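You operate a simulated robot arm through the tools that you are given. There is no shell and no other tool. Be economical: measure what you need, move in short steps, check, and stop when the job is done.

Carry out the task below with a simulated robot arm. There is one attempt and no reset: what you move stays moved.

Task
Put things in order on the top of the front wall-side table. At the end: the clear cup (marked "2") from the top of the front wall-side table is on the blue carton (marked "INK"); the teal sponge dabber from the top of the front wall-side table stands where the cream post stood; the cream post from the top of the front wall-side table stands where the cream table sign (marked "TABLE D") stood; the cream table sign from the top of the front wall-side table is on the teal box (marked "WOOL"); the name sign (marked "Sabine") from the top of the front wall-side table stands where the clear cup stood; whatever was shut is shut again. Leave all else as you found it, and nothing knocked over. Set down upright: clear cup.

It is judged by the outcome, as a careful person would: the job done as asked, and still so three seconds after it is handed in. It fails if anything else is knocked over, pushed out of place, dropped, spilled or broken.

Robot
A 7-joint arm with a two-finger parallel gripper, fixed in place. Base frame: the origin is at the foot of the arm, x ahead of it, y to its left, z up. Lengths are in m, angles in degrees, forces in N, time in s.
With the tool pointing down near the work surface it reaches from about 0.3 to 0.68 m from the base axis. Its first joint turns from -66.0 to 66.0 degrees. Payload 1.57 kg.
Tool frame: the origin (TCP) lies between the finger pads and is the grasp point; the fingertips stand 0.03 m ahead of it; z points along the fingers, y is the line along which they close. Largest opening 0.11 m; finger width 0.024, thickness 0.012; the body of the gripper, 0.048 by 0.112 m, starts 0.078 m behind the TCP.
Orientation is that of the tool frame in the base frame, as [roll, pitch, yaw] about the fixed x, y, z axes, in that order (R = Rz(yaw) Ry(pitch) Rx(roll)). With the fingers straight down and closing along the base's y, the tool's x points along the base's -x, its y along +y and its z along -z.

Tools
- The arm moves only by the tool play_rows. Its argument "moves" is a list of rows, each an object of numbers (a shift or turn left out is 0, a gripper value left out holds the last): "tx", "ty", "tz": the shift along the tool's x, y, z in m; "rx", "ry", "rz": the turn, a rotation vector about the tool's x, y, z in degrees; "claw": the opening in per cent of the stroke, from 0 (shut) to 100 (fully open). In form: [{"tx": .., "ty": .., "tz": .., "rx": .., "ry": .., "rz": .., "claw": ..}, ...]. A call has 1 to 20 rows; each row is the pose to reach, as a shift and turn from the pose commanded when the call began, along the tool's axes at that moment. Each row takes 0.2 s and may step no farther than 0.05 m and 8.6 degrees from the row before; otherwise, or with a gripper value out of range, the whole call is refused. Where a pose cannot be reached the arm comes as near as it can. A force on the tool above 40 N (or 10 N above the force at the start of the call, whichever is more), or a blocked arm, ends the call early, and 0.2 s more pass. The fingers move at their own pace (about 0.108 m/s each) and stop on an object; they squeeze with about 39 N. The grip force told is the motor's: it shows also when the fingers shut on nothing. Time passes only in rows, and 0.2 s behind the last, so rows that repeat a pose let the fingers close. The reply holds the time, the measured pose of the TCP, the force on the tool along the base axes, the opening and the grip force, in the units named above and with some noise, with the torque about the TCP (base axes, N m) and any sound that the robot's microphone picked up, and new pictures: "pictures" is both (left out), scene, wrist or none.
- Cameras (640 x 400 px; columns grow to the right, rows downward): "scene" is fixed at [0.1774, -0.4196, 1.3806]; the picture's right is [0.53, -0.85, 0.00], its down [-0.66, -0.42, -0.62] and it looks along [0.53, 0.33, -0.78] (base axes); focal length 374 px, centre (320, 200). "wrist" rides on the gripper at [0.07, 0.016, -0.141] in the tool frame; the picture's right is [-0.23, 0.97, 0.00], its down [-0.86, -0.20, -0.48] and it looks along [-0.47, -0.11, 0.88] (tool axes); focal length 222 px, centre (320, 200). There is no depth. A picture from a camera that has moved, and an enlarged one, comes with that camera's place and axes in the base frame and with its lens.
- inspect(camera, box): a new picture of the part [left, top, right, bottom] of that camera's present view, enlarged. The clock stands still meanwhile.
- sign_off(): hands the job in; it is judged then, once.

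Go step by step. Nothing tells you positions but the pictures and the camera data: compare them with the known pose of the tool, close in by small moves and look again before you grip or let go. The budget is 120 turns and 200 pictures, counting those below and the enlarged ones. Unless the task says otherwise, let go and move clear before handing in, and close with one line.

The tools are called as name(argument=value, ...) on one line, values as JSON. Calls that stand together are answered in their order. play_rows: Moves the arm, as the interface text tells. Its arguments: {"type":"object","properties":{"moves":{"type":"array"},"pictures":{"type":"string","enum":["both","scene","wrist","none"]}},"required":["moves"]} The other tools are called the same way: inspect (camera, box) takes an enlarged picture of a part of a camera's view; sign_off () hands the job in.

At the start:

```text
time: 0.0
position: [0.2839, -0.1967, 1.051]
tcp_rot: [-180.0, 0.0, -180.0]
force: [-0.1, -0.1, -0.5]
ft_torque: [0.01, 0.02, -0.02]
gripper_width: 0.11
gripper_force: 0.1
```

scene: 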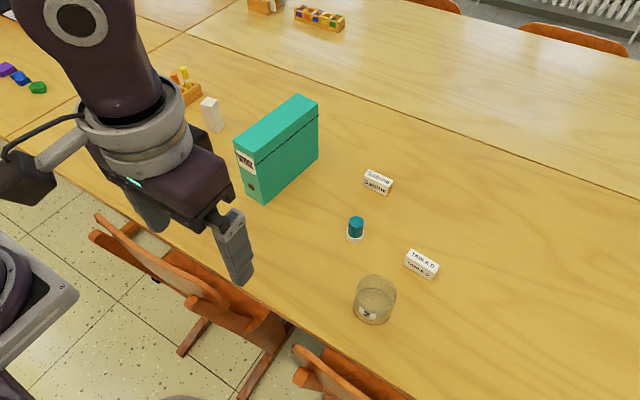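
wrist: 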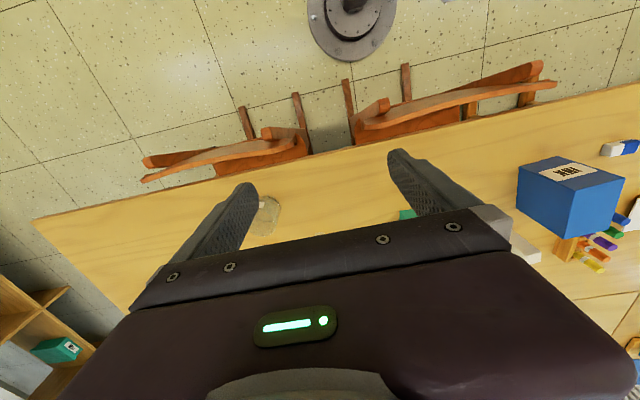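

I see the cup, dabber, two signs, the post and a teal box in the scene view, and the blue carton in the wrist view. I'll look closer at the markings first.

inspect(camera="scene", box=[160, 50, 340, 210])

inspect(camera="scene", box=[330, 160, 450, 330])

inspect(camera="wrist", box=[480, 120, 640, 290])

```text
2.50 times, centred on (250, 130) of scene
camera zoom: at [0.1774, -0.4196, 1.3806], right [0.53, -0.85, 0.0], down [-0.66, -0.42, -0.62], along [0.53, 0.33, -0.78], focal length 934 px, centre (495, 375)
```

zoom: 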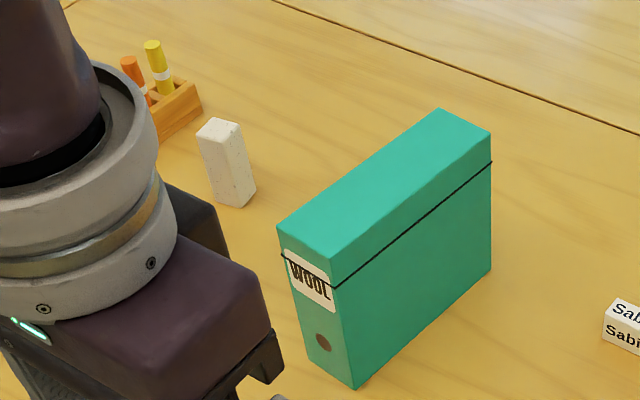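

```text
2.35 times, centred on (390, 245) of scene
camera zoom: at [0.1774, -0.4196, 1.3806], right [0.53, -0.85, 0.0], down [-0.66, -0.42, -0.62], along [0.53, 0.33, -0.78], focal length 879 px, centre (155, 94)
```

zoom: 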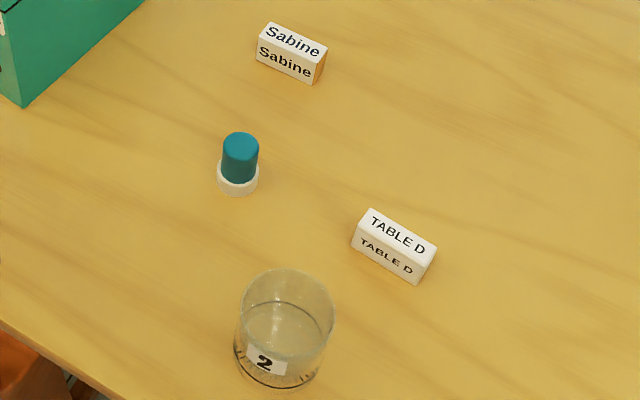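

```text
2.35 times, centred on (560, 205) of wrist
camera zoom: at [0.2128, -0.1804, 1.1926], right [0.23, 0.97, 0.0], down [0.86, -0.2, 0.48], along [0.47, -0.11, -0.88], focal length 523 px, centre (-245, 188)
```

zoom: 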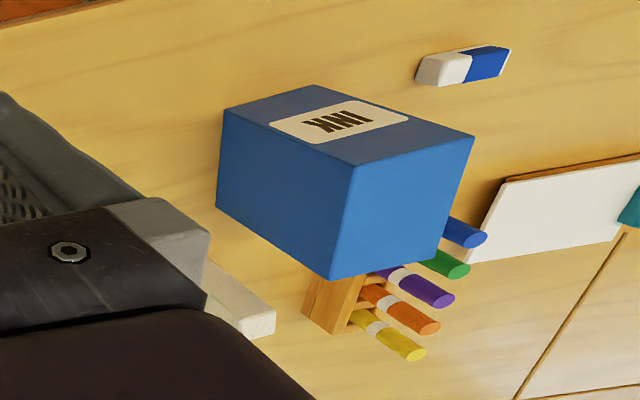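

Layout estimate: cup about (0.448,-0.36), dabber (0.568,-0.26), TABLE D sign (0.572,-0.40), Sabine sign (0.711,-0.24), post (0.66,0.21). WOOL box top is at z≈0.90, around (0.63,-0.04). INK carton top is at z≈0.857, around (0.525,0.24). I'll go above the cup first.

play_rows(moves=[{"tx": -0.027, "ty": -0.027, "tz": 0.017}, {"tx": -0.054, "ty": -0.054, "tz": 0.034}, {"tx": -0.081, "ty": -0.081, "tz": 0.051}, {"tx": -0.108, "ty": -0.108, "tz": 0.068}, {"tx": -0.136, "ty": -0.136, "tz": 0.084}, {"tx": -0.164, "ty": -0.163, "tz": 0.1}, {"tx": -0.164, "ty": -0.163, "tz": 0.1}])

```text
time: 1.6
position: [0.4478, -0.3601, 0.9513]
tcp_rot: [180.0, 0.1, -180.0]
force: [0.0, 0.0, 0.6]
ft_torque: [0.0, -0.01, -0.01]
gripper_width: 0.1102
gripper_force: 0.1
camera wrist: at [0.3773, -0.3432, 1.0922], right [0.23, 0.97, 0.0], down [0.85, -0.2, 0.48], along [0.47, -0.11, -0.88], focal length 222 px, centre (320, 200)
```

scene: 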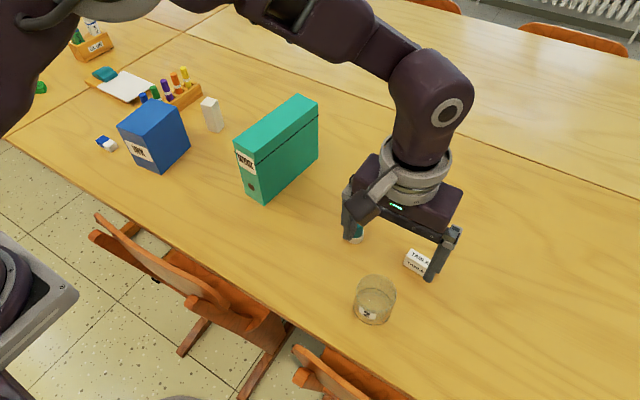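
wrist: 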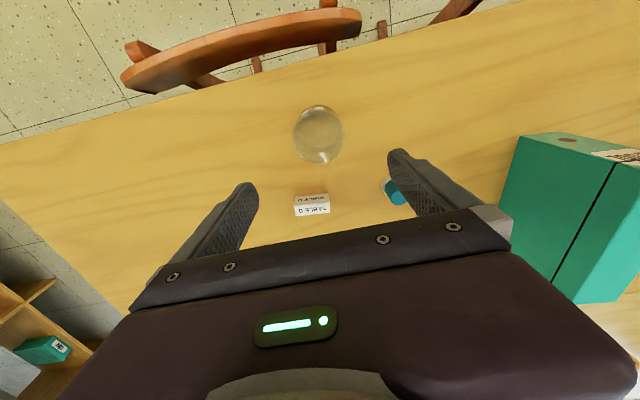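

The arm is about over the cup. I'll zoom in to refine the positions of the cup, the signs and the carton.

inspect(camera="wrist", box=[240, 80, 440, 220])

inspect(camera="scene", box=[80, 50, 240, 190])

```text
2.86 times, centred on (340, 150) of wrist
camera zoom: at [0.3773, -0.3432, 1.0922], right [0.23, 0.97, 0.0], down [0.85, -0.2, 0.48], along [0.47, -0.11, -0.88], focal length 635 px, centre (263, 343)
```

zoom: 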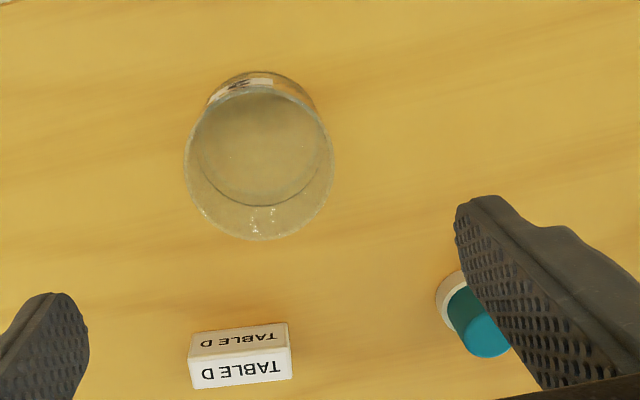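

```text
2.86 times, centred on (160, 120) of scene
camera zoom: at [0.1774, -0.4197, 1.3806], right [0.53, -0.85, 0.0], down [-0.66, -0.42, -0.62], along [0.53, 0.33, -0.78], focal length 1067 px, centre (777, 429)
```

zoom: 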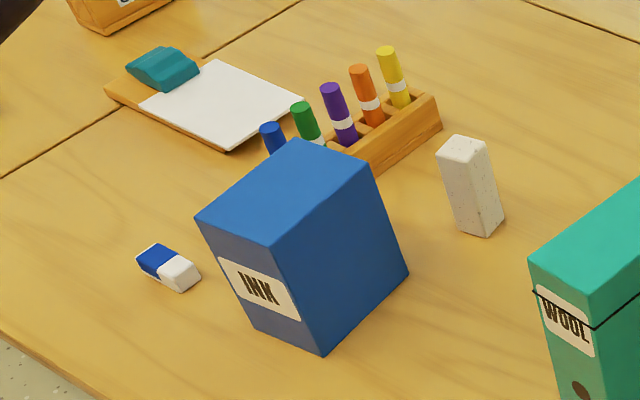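

The cup's rim is centred near (0.444,-0.359), about 63–70 mm across. I'll descend around it and close.

play_rows(moves=[{"tx": 0.002, "tz": 0.04}, {"tx": 0.004, "tz": 0.08}, {"tx": 0.004, "tz": 0.12}, {"tx": 0.004, "tz": 0.145}, {"tx": 0.004, "tz": 0.156}, {"tx": 0.004, "tz": 0.156}])

```text
time: 3.0
position: [0.4434, -0.362, 0.7951]
tcp_rot: [-180.0, 0.0, -180.0]
force: [-0.3, 1.4, 0.9]
ft_torque: [-0.01, 0.0, 0.0]
gripper_width: 0.1102
gripper_force: 0.1
camera wrist: at [0.3725, -0.3442, 0.9362], right [0.23, 0.97, 0.0], down [0.85, -0.2, 0.48], along [0.47, -0.11, -0.88], focal length 222 px, centre (320, 200)
```

scene: 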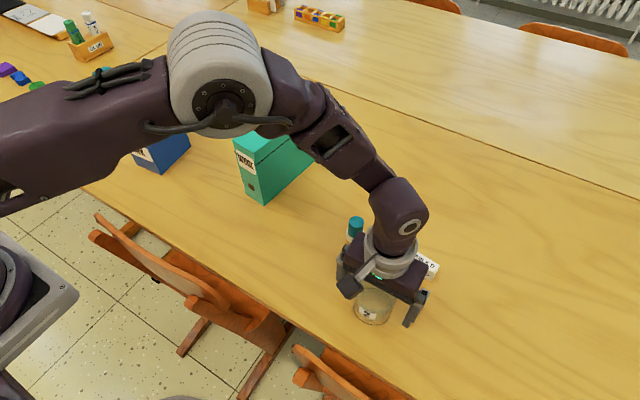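
wrist: 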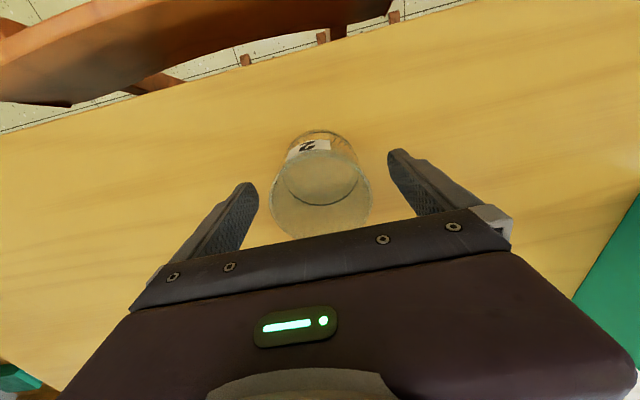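

Fingers straddle the cup; I'll check the fore-aft centring before closing.

inspect(camera="wrist", box=[230, 110, 430, 250])

inspect(camera="scene", box=[320, 220, 460, 340])

```text
2.86 times, centred on (330, 180) of wrist
camera zoom: at [0.3725, -0.3442, 0.9362], right [0.23, 0.97, 0.0], down [0.85, -0.2, 0.48], along [0.47, -0.11, -0.88], focal length 635 px, centre (291, 257)
```

zoom: 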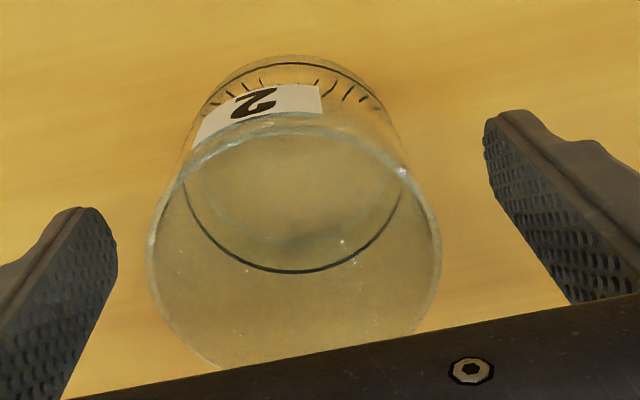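

```text
3.33 times, centred on (390, 280) of scene
camera zoom: at [0.1774, -0.4196, 1.3806], right [0.53, -0.85, 0.0], down [-0.66, -0.42, -0.62], along [0.53, 0.33, -0.78], focal length 1245 px, centre (87, -67)
```

zoom: 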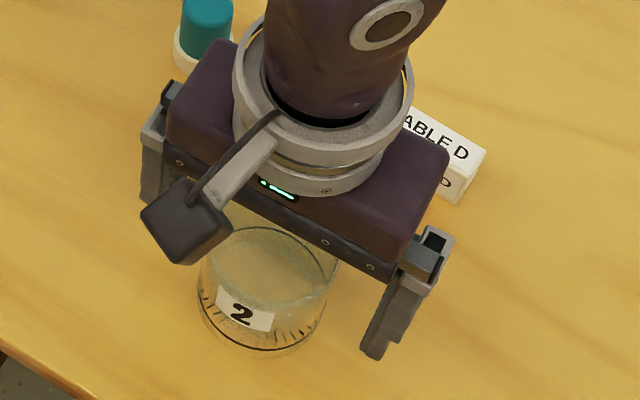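

The cup centre comes out near x=0.440. I'll adjust slightly, go 10 mm lower, and close.

play_rows(moves=[{"tx": 0.003, "tz": 0.01}, {"tx": 0.003, "tz": 0.01, "claw": 70}, {"tx": 0.003, "tz": 0.01, "claw": 50}, {"tx": 0.003, "tz": 0.01, "claw": 40}, {"tx": 0.003, "tz": 0.01, "claw": 40}])

```text
time: 4.2
position: [0.4407, -0.361, 0.7852]
tcp_rot: [-180.0, 0.0, -180.0]
force: [-0.5, 0.1, 0.4]
ft_torque: [0.03, 0.02, -0.01]
gripper_width: 0.0648
gripper_force: 39.0
camera wrist: at [0.3696, -0.3439, 0.9266], right [0.23, 0.97, 0.0], down [0.86, -0.2, 0.48], along [0.47, -0.11, -0.88], focal length 222 px, centre (320, 200)
```

scene: 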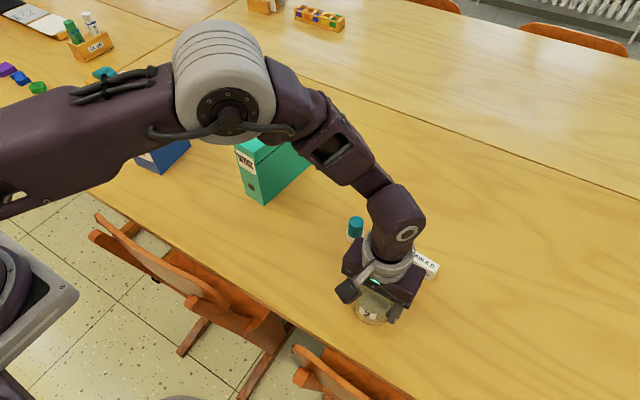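
wrist: 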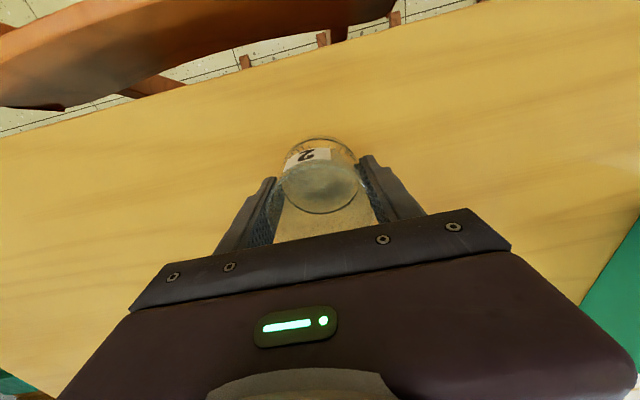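

The cup is gripped (65 mm), standing at (0.441,-0.361). I'll lift it and carry it level to above the carton.

play_rows(moves=[{"tz": -0.03}, {"tz": -0.07}, {"tz": -0.11}, {"tz": -0.155}, {"tz": -0.2}, {"tz": -0.235}, {"tx": -0.0064, "ty": 0.0435, "tz": -0.235}, {"tx": -0.0128, "ty": 0.087, "tz": -0.235}, {"tx": -0.0192, "ty": 0.1305, "tz": -0.235}, {"tx": -0.0256, "ty": 0.174, "tz": -0.235}, {"tx": -0.032, "ty": 0.2175, "tz": -0.235}, {"tx": -0.0384, "ty": 0.261, "tz": -0.235}, {"tx": -0.0448, "ty": 0.3045, "tz": -0.235}, {"tx": -0.0512, "ty": 0.348, "tz": -0.235}, {"tx": -0.0576, "ty": 0.3915, "tz": -0.235}, {"tx": -0.064, "ty": 0.435, "tz": -0.235}, {"tx": -0.0704, "ty": 0.4785, "tz": -0.235}, {"tx": -0.0768, "ty": 0.522, "tz": -0.235}, {"tx": -0.0832, "ty": 0.5655, "tz": -0.235}, {"tx": -0.09, "ty": 0.609, "tz": -0.235}])

```text
time: 8.4
position: [0.53, 0.2491, 1.0216]
tcp_rot: [-180.0, -0.2, 179.9]
force: [-0.4, 0.5, -0.3]
ft_torque: [0.01, -0.03, -0.03]
gripper_width: 0.0646
gripper_force: 38.5
camera wrist: at [0.4593, 0.2657, 1.1619], right [0.23, 0.97, 0.0], down [0.85, -0.2, 0.48], along [0.47, -0.11, -0.88], focal length 222 px, centre (320, 200)
```

scene: 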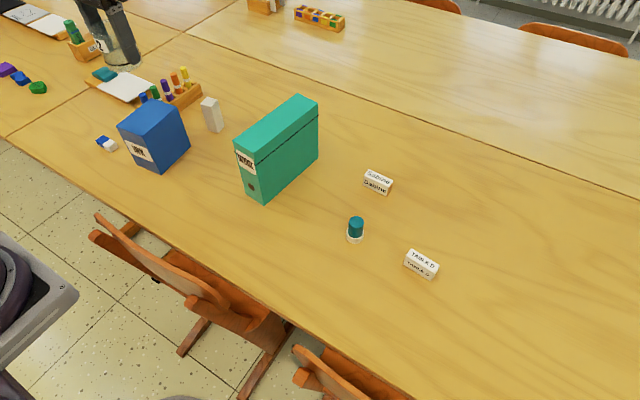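
wrist: 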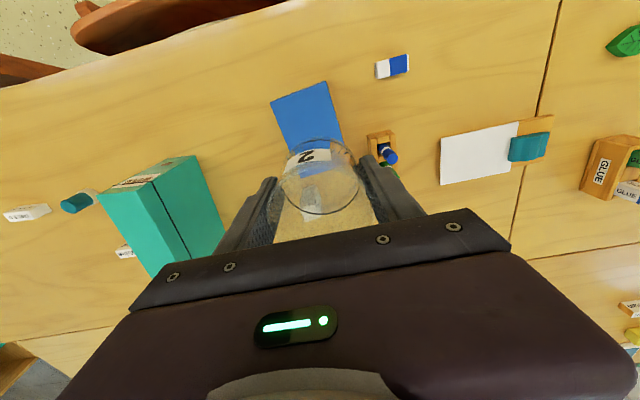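

The cup is above the carton (centre about 0.528, 0.245). I'll descend close to the top and look.

play_rows(moves=[{"tx": 0.001, "ty": -0.003, "tz": 0.04}, {"tx": 0.001, "ty": -0.003, "tz": 0.075}, {"tx": 0.001, "ty": -0.003, "tz": 0.1}, {"tx": 0.001, "ty": -0.003, "tz": 0.108}, {"tx": 0.001, "ty": -0.003, "tz": 0.108}])

inspect(camera="scene", box=[80, 50, 240, 190])

```text
time: 9.6
position: [0.5306, 0.2463, 0.911]
tcp_rot: [-180.0, 0.0, -180.0]
force: [-0.4, -0.1, -0.8]
ft_torque: [0.01, 0.02, -0.01]
gripper_width: 0.0648
gripper_force: 39.6
camera wrist: at [0.459, 0.2624, 1.0528], right [0.23, 0.97, 0.0], down [0.86, -0.2, 0.48], along [0.47, -0.11, -0.88], focal length 222 px, centre (320, 200)
```

scene: 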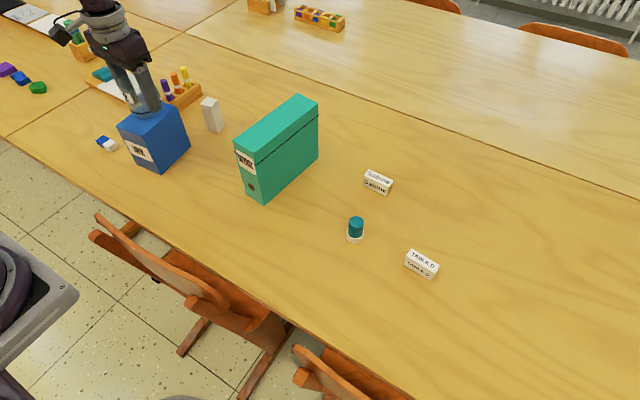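
wrist: 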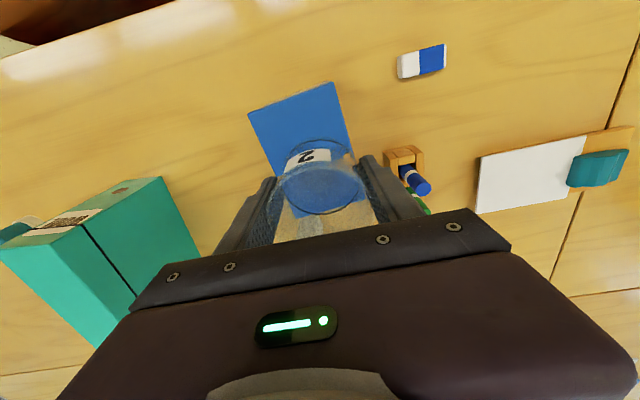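

```text
2.86 times, centred on (160, 120) of scene
camera zoom: at [0.1774, -0.4196, 1.3806], right [0.53, -0.85, 0.0], down [-0.66, -0.42, -0.62], along [0.53, 0.33, -0.78], focal length 1067 px, centre (777, 429)
```

zoom: 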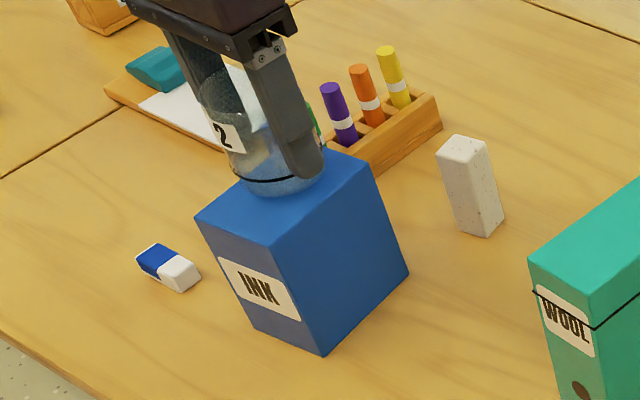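

The cup hangs just above the top. I'll centre it a touch and lower in small steps until contact.

play_rows(moves=[{"tx": 0.005, "ty": -0.003}, {"tx": 0.005, "ty": -0.003, "tz": 0.003}, {"tx": 0.005, "ty": -0.003, "tz": 0.005}, {"tx": 0.005, "ty": -0.003, "tz": 0.007}, {"tx": 0.005, "ty": -0.003, "tz": 0.007}])

inspect(camera="scene", box=[110, 80, 200, 150])

```text
time: 10.8
position: [0.5239, 0.2429, 0.9063]
tcp_rot: [-179.9, 0.0, 180.0]
force: [-1.3, -0.5, 2.8]
ft_torque: [-0.02, -0.02, 0.01]
gripper_width: 0.0649
gripper_force: 38.9
camera wrist: at [0.4541, 0.2594, 1.0465], right [0.23, 0.97, 0.0], down [0.85, -0.2, 0.48], along [0.47, -0.11, -0.88], focal length 222 px, centre (320, 200)
```

scene: 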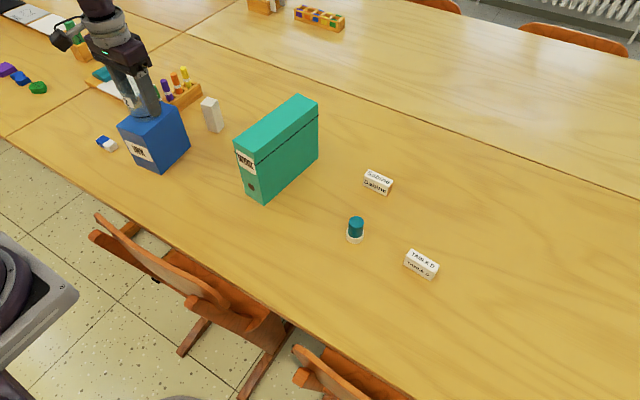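
wrist: 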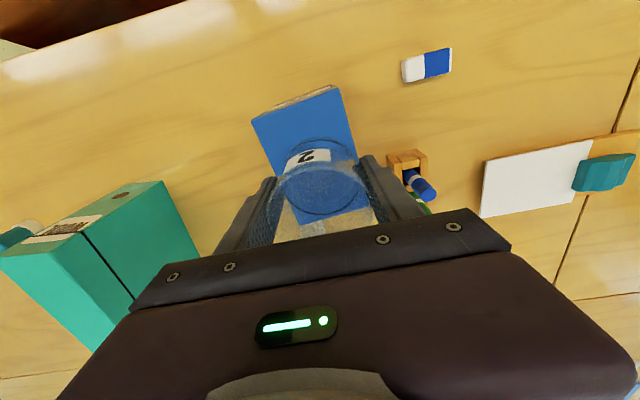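

```text
5.71 times, centred on (155, 115) of scene
camera zoom: at [0.1773, -0.4197, 1.3806], right [0.53, -0.85, 0.0], down [-0.66, -0.42, -0.62], along [0.53, 0.33, -0.78], focal length 2134 px, centre (1263, 686)
```

zoom: 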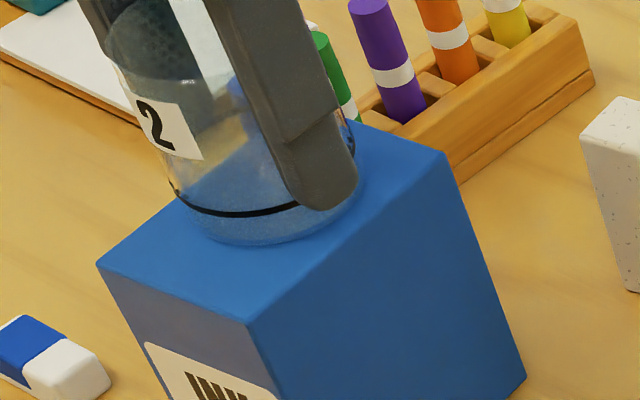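

Contact is felt (about 3 N) and the cup stands flat on the carton. I'll open moderately and rise straight up.

play_rows(moves=[{"tz": 0.0, "claw": 65}, {"tz": 0.0, "claw": 72}, {"tz": 0.0, "claw": 78}, {"tz": 0.0, "claw": 78}])

play_rows(moves=[{"tz": -0.02}, {"tz": -0.05}, {"tz": -0.09}, {"tz": -0.13}, {"tz": -0.15}])

```text
time: 11.8
position: [0.5247, 0.2425, 0.9054]
tcp_rot: [180.0, 0.0, -180.0]
force: [0.0, -0.2, 0.3]
ft_torque: [-0.03, -0.01, 0.02]
gripper_width: 0.0858
gripper_force: 0.1
camera wrist: at [0.4541, 0.2595, 1.0464], right [0.23, 0.97, 0.0], down [0.86, -0.2, 0.48], along [0.47, -0.11, -0.88], focal length 222 px, centre (320, 200)
```

scene: 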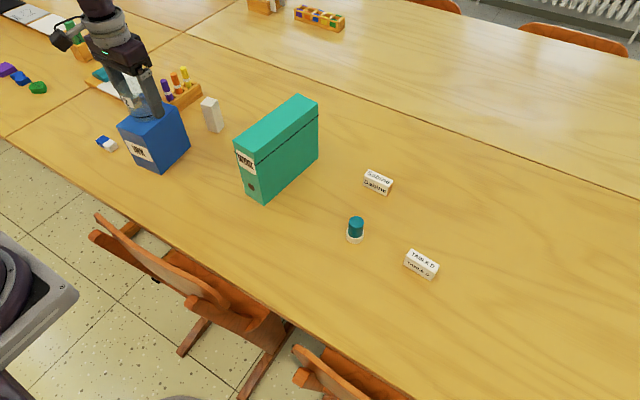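
wrist: 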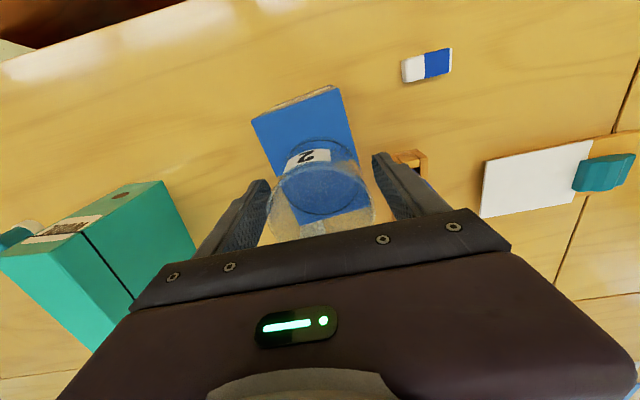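

```text
time: 13.0
position: [0.5231, 0.2439, 1.0555]
tcp_rot: [-179.9, 0.1, 179.9]
force: [-0.3, 0.9, 0.3]
ft_torque: [0.01, 0.0, 0.0]
gripper_width: 0.0858
gripper_force: 0.0
camera wrist: at [0.4534, 0.2603, 1.1962], right [0.23, 0.97, 0.0], down [0.86, -0.2, 0.48], along [0.47, -0.11, -0.88], focal length 222 px, centre (320, 200)
```

scene: 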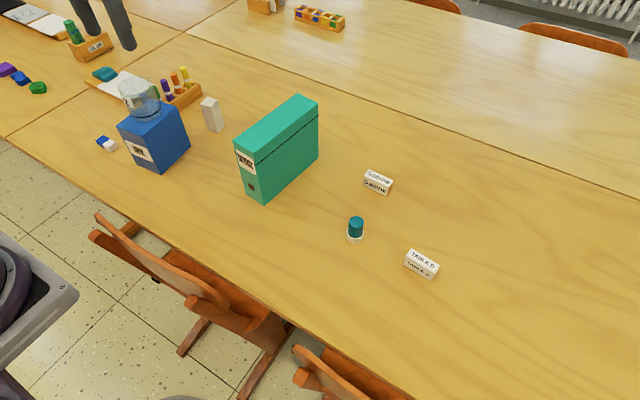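
wrist: 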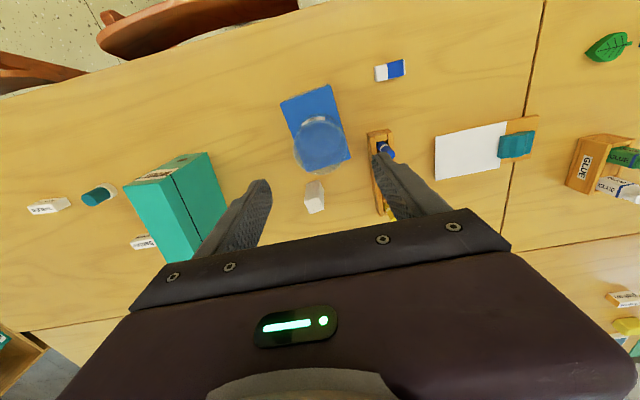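

The cup stands on the carton. From here the wrist camera sees the post between the carton and the marker rack, so I'll zoom in to measure it now.

inspect(camera="wrist", box=[260, 80, 420, 220])

inspect(camera="scene", box=[100, 60, 240, 180])

```text
2.86 times, centred on (340, 150) of wrist
camera zoom: at [0.4534, 0.2603, 1.1962], right [0.23, 0.97, 0.0], down [0.86, -0.2, 0.48], along [0.47, -0.11, -0.88], focal length 635 px, centre (263, 343)
```

zoom: 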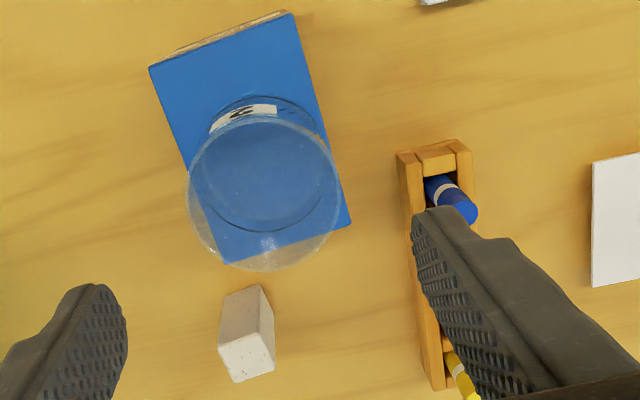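

```text
3.33 times, centred on (170, 120) of scene
camera zoom: at [0.1774, -0.4196, 1.3806], right [0.53, -0.85, 0.0], down [-0.66, -0.42, -0.62], along [0.53, 0.33, -0.78], focal length 1245 px, centre (820, 467)
```

zoom: 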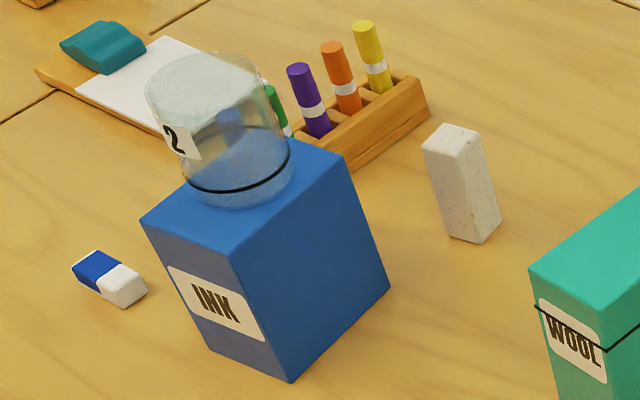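

The cup sits well within the carton top. The post is near (0.664,0.202), top at about 0.82. Next is the far Sabine sign: I'll travel across high and tilt the fingers 25° forward to extend the reach.

play_rows(moves=[{"ty": -0.04, "claw": 100}, {"ty": -0.08}, {"ty": -0.12}, {"ty": -0.16}, {"ty": -0.2}, {"tx": -0.01, "ty": -0.24}, {"tx": -0.02, "ty": -0.28}, {"tx": -0.03, "ty": -0.32}, {"tx": -0.04, "ty": -0.36, "ry": -5}, {"tx": -0.05, "ty": -0.4, "ry": -10}, {"tx": -0.06, "ty": -0.44, "ry": -15}, {"tx": -0.08, "ty": -0.47, "ry": -20, "tz": 0.02}, {"tx": -0.1, "ty": -0.486, "ry": -25, "tz": 0.055}, {"tx": -0.1, "ty": -0.486, "ry": -25, "tz": 0.1}, {"tx": -0.1, "ty": -0.486, "ry": -25, "tz": 0.1}])

```text
time: 16.2
position: [0.6247, -0.2445, 0.9539]
tcp_rot: [180.0, 25.1, -179.9]
force: [0.5, 0.4, 0.1]
ft_torque: [-0.03, 0.03, 0.0]
gripper_width: 0.1098
gripper_force: 0.0
camera wrist: at [0.501, -0.2273, 1.053], right [0.21, 0.97, 0.1], down [0.57, -0.2, 0.8], along [0.79, -0.11, -0.6], focal length 222 px, centre (320, 200)
```

scene: 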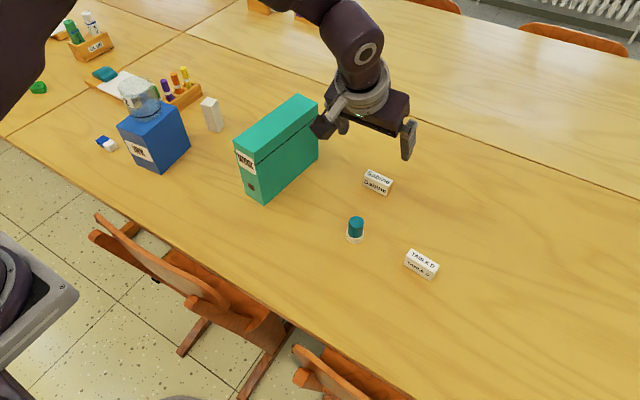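
wrist: 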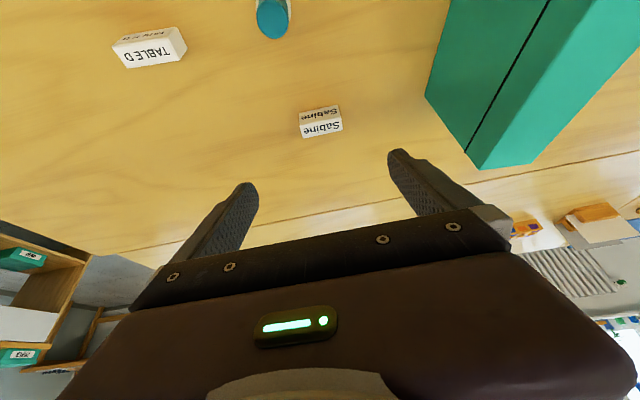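

The tilted pose holds. I'll zoom on the Sabine sign to measure its position and heading.

inspect(camera="wrist", box=[280, 90, 360, 150])

inspect(camera="scene", box=[340, 150, 420, 210])

```text
6.67 times, centred on (320, 120) of wrist
camera zoom: at [0.501, -0.2273, 1.053], right [0.21, 0.97, 0.1], down [0.57, -0.2, 0.8], along [0.79, -0.11, -0.6], focal length 1481 px, centre (320, 733)
```

zoom: 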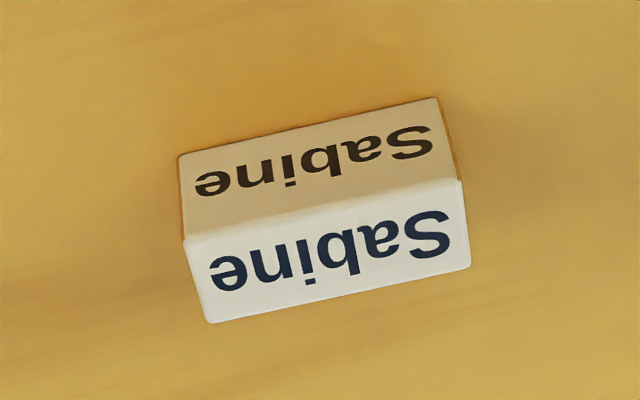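

```text
6.67 times, centred on (380, 180) of scene
camera zoom: at [0.1774, -0.4196, 1.3806], right [0.53, -0.85, 0.0], down [-0.66, -0.42, -0.62], along [0.53, 0.33, -0.78], focal length 2490 px, centre (-80, 333)
```

zoom: 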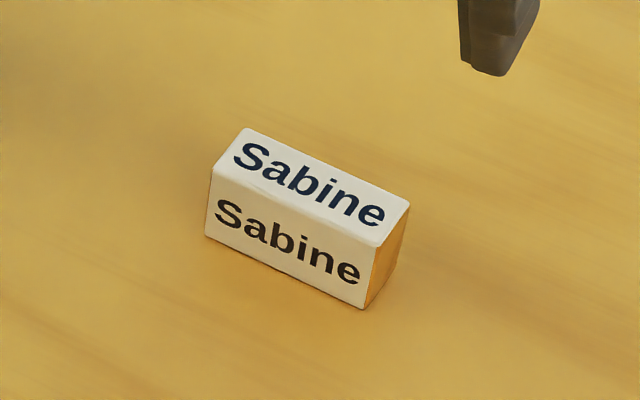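

Sabine sign: centre about (0.700,-0.240), 60×23×31 mm, aligned with y. I'll approach along the tilted tool axis and stop short to check.

play_rows(moves=[{"tx": 0.004, "ty": 0.002, "tz": 0.04}, {"tx": 0.009, "ty": 0.0045, "tz": 0.08}, {"tx": 0.0152, "ty": 0.0045, "tz": 0.12}, {"tx": 0.0152, "ty": 0.0045, "tz": 0.14}, {"tx": 0.0152, "ty": 0.0045, "tz": 0.14}])

inspect(camera="wrist", box=[220, 100, 420, 240])

```text
time: 17.4
position: [0.67, -0.2376, 0.8219]
tcp_rot: [-179.9, 25.0, 180.0]
force: [0.6, 0.6, 0.8]
ft_torque: [0.02, 0.03, 0.01]
gripper_width: 0.11
gripper_force: 0.2
camera wrist: at [0.5454, -0.2214, 0.92], right [0.21, 0.97, 0.1], down [0.57, -0.2, 0.8], along [0.79, -0.11, -0.6], focal length 222 px, centre (320, 200)
```

scene: 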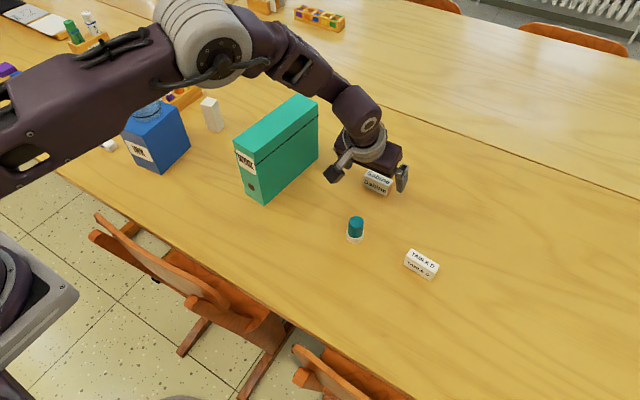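
wrist: 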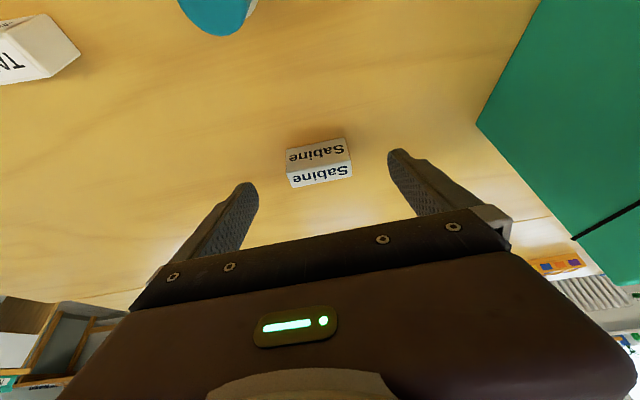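

```text
2.86 times, centred on (320, 170) of wrist
camera zoom: at [0.5454, -0.2214, 0.92], right [0.21, 0.97, 0.1], down [0.57, -0.2, 0.8], along [0.79, -0.11, -0.6], focal length 635 px, centre (320, 286)
```

zoom: 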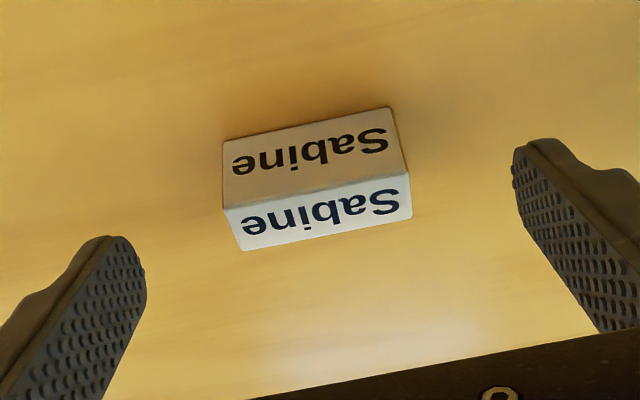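

Consistent. Final approach 48 mm along the tool axis, then close on the sign's ends.

play_rows(moves=[{"ty": -0.002, "tz": 0.025}, {"ty": -0.002, "tz": 0.04}, {"ty": -0.002, "tz": 0.048}, {"ty": -0.002, "tz": 0.048}])

inspect(camera="wrist", box=[220, 100, 420, 240])

inspect(camera="scene", box=[340, 130, 440, 210])

```text
time: 18.4
position: [0.6897, -0.2397, 0.7789]
tcp_rot: [-180.0, 24.9, 180.0]
force: [0.1, 0.0, 0.2]
ft_torque: [-0.01, 0.01, -0.02]
gripper_width: 0.11
gripper_force: 0.0
camera wrist: at [0.5657, -0.2236, 0.877], right [0.21, 0.97, 0.1], down [0.57, -0.2, 0.8], along [0.79, -0.11, -0.6], focal length 222 px, centre (320, 200)
```

scene: 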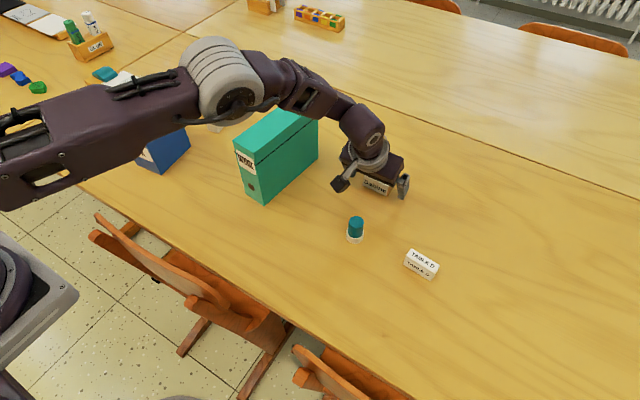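
wrist: 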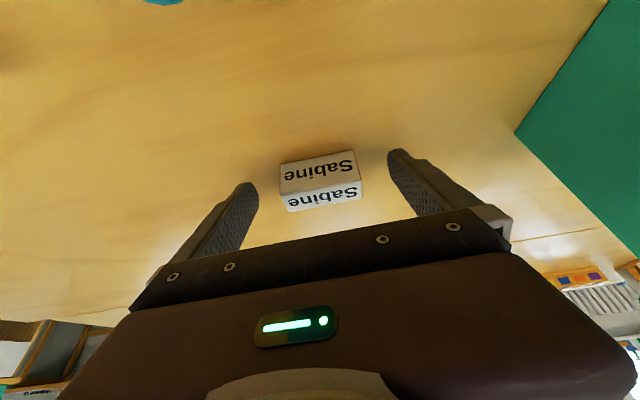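

```text
2.86 times, centred on (320, 170) of wrist
camera zoom: at [0.5657, -0.2236, 0.877], right [0.21, 0.97, 0.1], down [0.57, -0.2, 0.8], along [0.79, -0.11, -0.6], focal length 635 px, centre (320, 286)
```

zoom: 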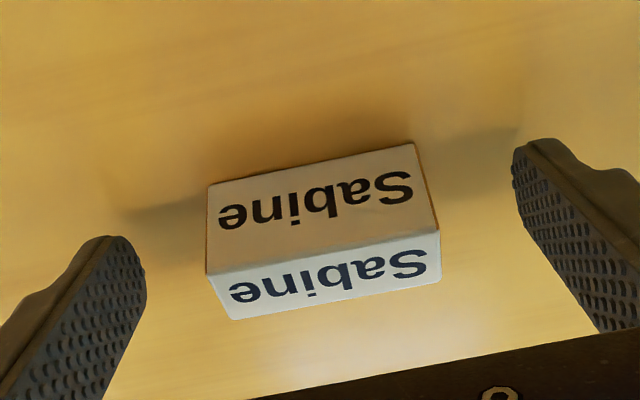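

```text
5.00 times, centred on (390, 170) of scene
camera zoom: at [0.1774, -0.4196, 1.3806], right [0.53, -0.85, 0.0], down [-0.66, -0.42, -0.62], along [0.53, 0.33, -0.78], focal length 1867 px, centre (-30, 350)
```

zoom: 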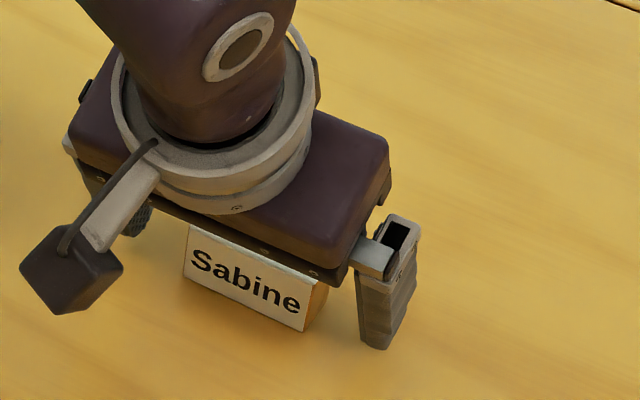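

The sign lies between the pads. Closing.

play_rows(moves=[{"claw": 70}, {"claw": 55}, {"claw": 45}, {"claw": 45}])

play_rows(moves=[{"tx": -0.0126, "tz": -0.0272}, {"tx": -0.025, "tz": -0.0544}, {"tx": -0.025, "tz": -0.0544}])

```text
time: 19.4
position: [0.6896, -0.2395, 0.7789]
tcp_rot: [180.0, 25.1, -180.0]
force: [-0.3, 0.3, 0.1]
ft_torque: [-0.02, 0.02, 0.01]
gripper_width: 0.0611
gripper_force: 38.9
camera wrist: at [0.5655, -0.2236, 0.8771], right [0.21, 0.97, 0.1], down [0.57, -0.2, 0.8], along [0.79, -0.11, -0.6], focal length 222 px, centre (320, 200)
```

scene: 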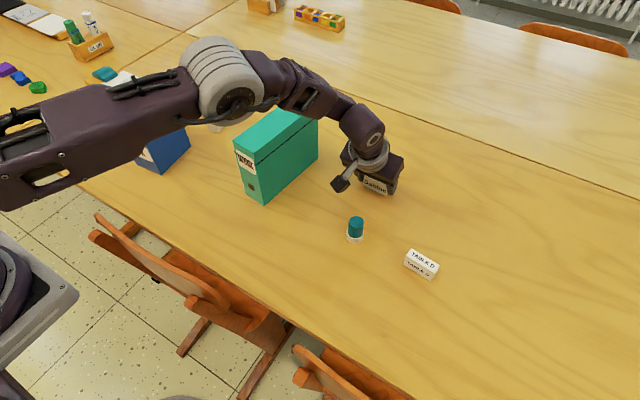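
wrist: 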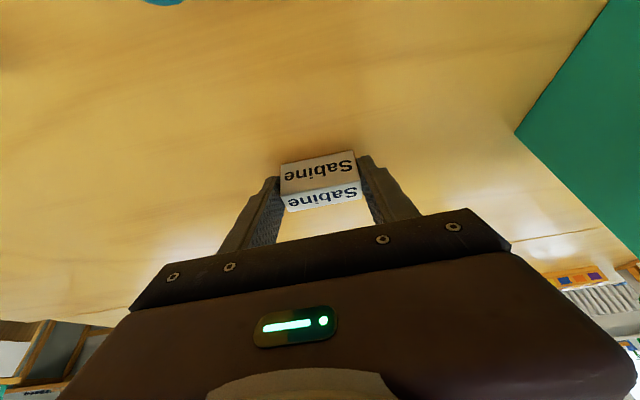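

```text
time: 20.2
position: [0.6897, -0.2403, 0.8396]
tcp_rot: [180.0, 25.0, 179.9]
force: [0.0, -0.2, -0.9]
ft_torque: [0.03, -0.02, -0.03]
gripper_width: 0.0605
gripper_force: 39.0
camera wrist: at [0.5659, -0.224, 0.9377], right [0.21, 0.97, 0.1], down [0.57, -0.2, 0.79], along [0.79, -0.11, -0.6], focal length 222 px, centre (320, 200)
```

scene: 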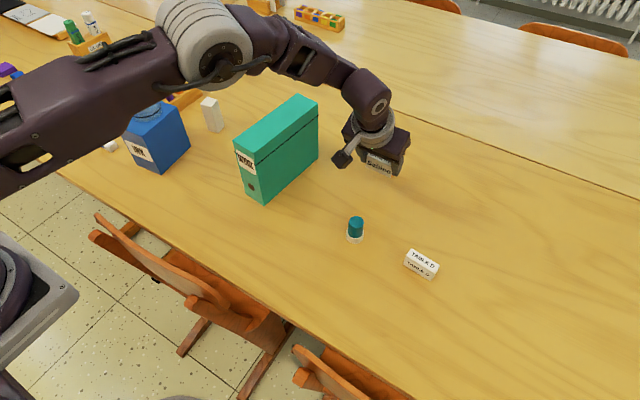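
wrist: 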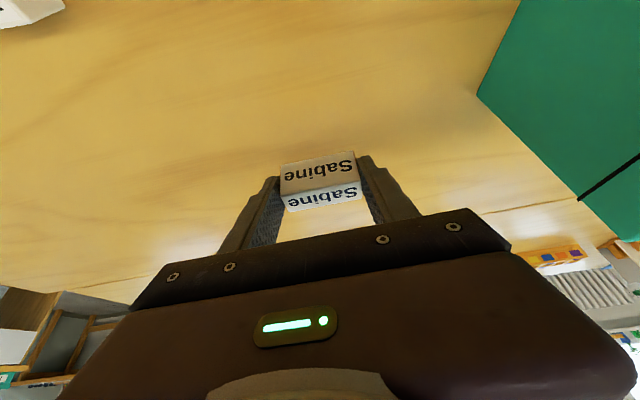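

Sabine is held firmly. I'll lift, keep the tilt, and carry it over to the cup's old place at (0.441,-0.361).

play_rows(moves=[{"tx": -0.016, "tz": -0.034}, {"tx": -0.031, "tz": -0.067}, {"tx": -0.0465, "tz": -0.0997}, {"tx": -0.0128, "ty": -0.0173, "tz": -0.1154}, {"tx": 0.0208, "ty": -0.0346, "tz": -0.1311}, {"tx": 0.0545, "ty": -0.0519, "tz": -0.1468}, {"tx": 0.0881, "ty": -0.0692, "tz": -0.1625}, {"tx": 0.1218, "ty": -0.0865, "tz": -0.1782}, {"tx": 0.1555, "ty": -0.1037, "tz": -0.1939}, {"tx": 0.1891, "ty": -0.121, "tz": -0.2096}, {"tx": 0.1891, "ty": -0.121, "tz": -0.2096}])

```text
time: 22.6
position: [0.4299, -0.3629, 0.9493]
tcp_rot: [180.0, 24.9, -180.0]
force: [0.1, 0.3, -0.1]
ft_torque: [-0.01, 0.01, -0.04]
gripper_width: 0.0606
gripper_force: 38.7
camera wrist: at [0.3058, -0.3462, 1.0481], right [0.21, 0.97, 0.1], down [0.57, -0.2, 0.8], along [0.79, -0.11, -0.6], focal length 222 px, centre (320, 200)
```

scene: 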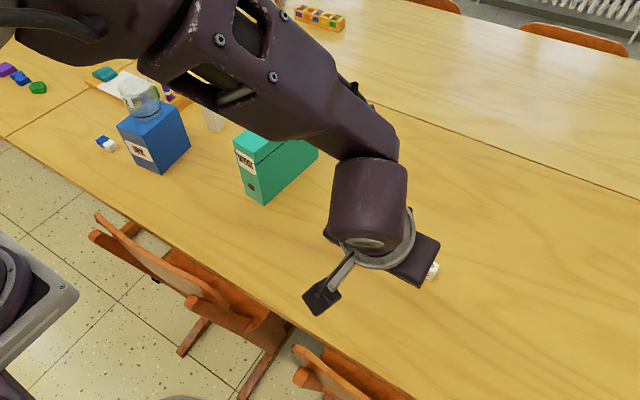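
wrist: 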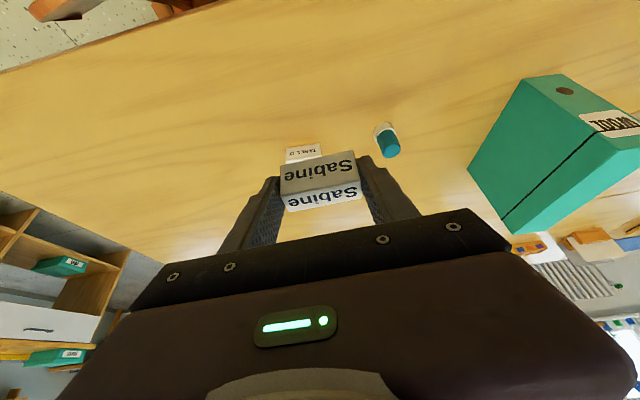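

In place above the target; now lower vertically, first stopping about 8 mm high.

play_rows(moves=[{"tx": 0.017, "tz": 0.0365}, {"tx": 0.034, "tz": 0.073, "ty": 0.0015}, {"tx": 0.051, "tz": 0.1095, "ty": 0.0015}, {"tx": 0.068, "tz": 0.146, "ty": 0.0015}, {"tx": 0.068, "tz": 0.146, "ty": 0.0015}])

```text
time: 23.8
position: [0.4304, -0.3611, 0.7869]
tcp_rot: [-179.9, 25.0, -180.0]
force: [-0.2, -0.3, -0.4]
ft_torque: [-0.01, -0.02, -0.02]
gripper_width: 0.0608
gripper_force: 39.5
camera wrist: at [0.3062, -0.3443, 0.8847], right [0.21, 0.97, 0.1], down [0.57, -0.2, 0.8], along [0.79, -0.11, -0.6], focal length 222 px, centre (320, 200)
```

scene: 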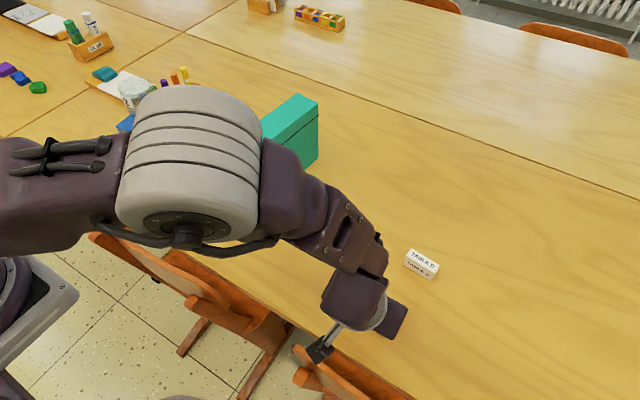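
wrist: 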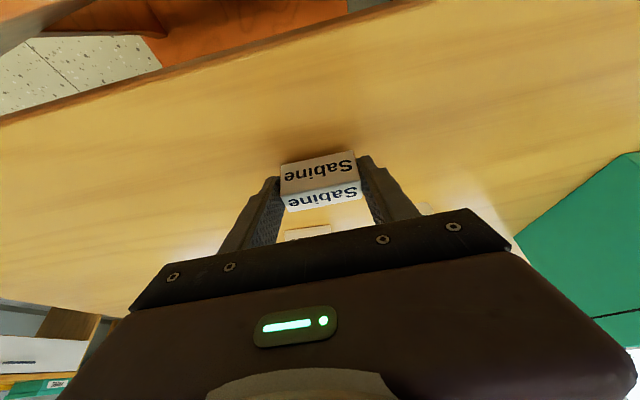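

Lowering the last 8 mm gently.

play_rows(moves=[{"tx": 0.0017, "tz": 0.0036}, {"tx": 0.0028, "tz": 0.006}, {"tx": 0.0034, "tz": 0.0073}, {"tx": 0.0034, "tz": 0.0073}], pictures="wrist")

```text
time: 24.8
position: [0.4307, -0.3598, 0.779]
tcp_rot: [180.0, 25.0, 180.0]
force: [0.4, -0.7, -0.6]
ft_torque: [0.01, -0.02, 0.01]
gripper_width: 0.0604
gripper_force: 38.9
camera wrist: at [0.3061, -0.344, 0.8775], right [0.21, 0.97, 0.1], down [0.57, -0.2, 0.8], along [0.79, -0.11, -0.6], focal length 222 px, centre (320, 200)
```

wrist: 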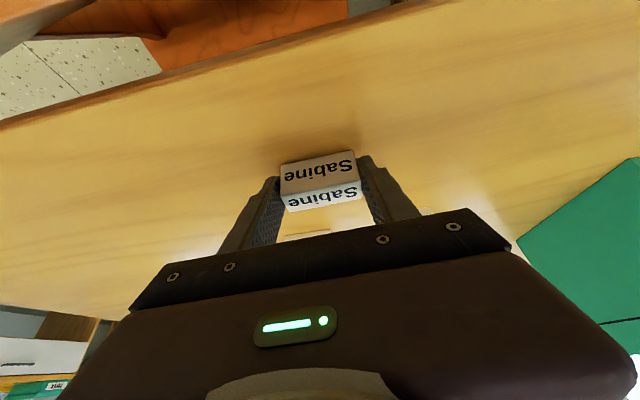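

No contact force yet; one more millimetre down.

play_rows(moves=[{"tx": 0.0004, "tz": 0.0008}, {"tx": 0.0006, "tz": 0.0013}, {"tx": 0.0006, "tz": 0.0013}], pictures="none")

```text
time: 25.6
position: [0.4304, -0.3599, 0.7778]
tcp_rot: [-180.0, 25.1, -180.0]
force: [-3.2, 2.3, 14.6]
ft_torque: [0.16, -0.03, -0.02]
gripper_width: 0.0605
gripper_force: 39.0
```

Contact. I'll ease up slightly, open, then back out along the tool axis.

play_rows(moves=[{"tx": -0.0004, "tz": -0.0009}, {"tx": -0.0004, "tz": -0.0009, "claw": 65}, {"tx": -0.0004, "tz": -0.0009, "claw": 85}, {"tx": -0.0004, "tz": -0.0009, "claw": 85}], pictures="wrist")

play_rows(moves=[{"tz": -0.02}, {"tz": -0.05}, {"tx": -0.02, "tz": -0.09}, {"tx": -0.06, "tz": -0.12}, {"tx": -0.09, "tz": -0.16}, {"tx": -0.1, "tz": -0.18}])

```text
time: 26.6
position: [0.4312, -0.3607, 0.7788]
tcp_rot: [-180.0, 25.0, -180.0]
force: [1.3, -0.5, 0.6]
ft_torque: [0.0, 0.04, -0.01]
gripper_width: 0.0936
gripper_force: 0.0
camera wrist: at [0.3061, -0.3436, 0.8773], right [0.21, 0.97, 0.1], down [0.57, -0.2, 0.8], along [0.79, -0.11, -0.6], focal length 222 px, centre (320, 200)
```

wrist: 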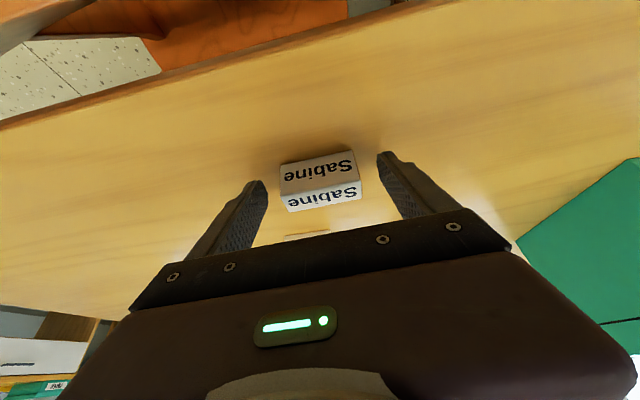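

```text
time: 28.0
position: [0.4439, -0.3613, 0.9846]
tcp_rot: [-180.0, 25.0, -179.9]
force: [-0.8, 0.6, 0.1]
ft_torque: [-0.01, 0.0, 0.0]
gripper_width: 0.0934
gripper_force: 0.0
camera wrist: at [0.3209, -0.3433, 1.0835], right [0.21, 0.97, 0.1], down [0.57, -0.2, 0.79], along [0.79, -0.11, -0.6], focal length 222 px, centre (320, 200)
```

scene: 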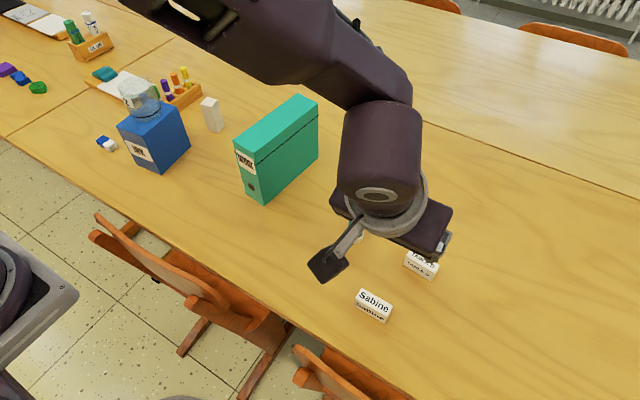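
wrist: 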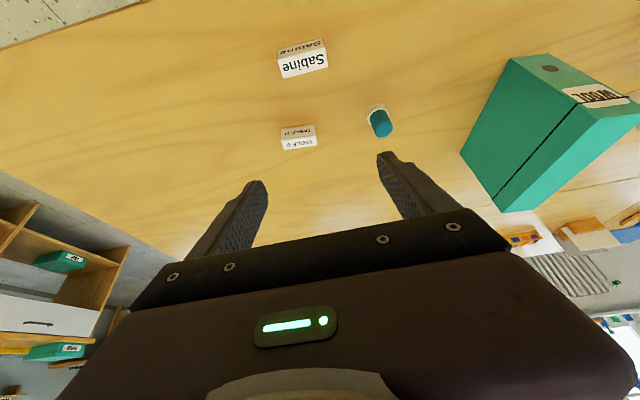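

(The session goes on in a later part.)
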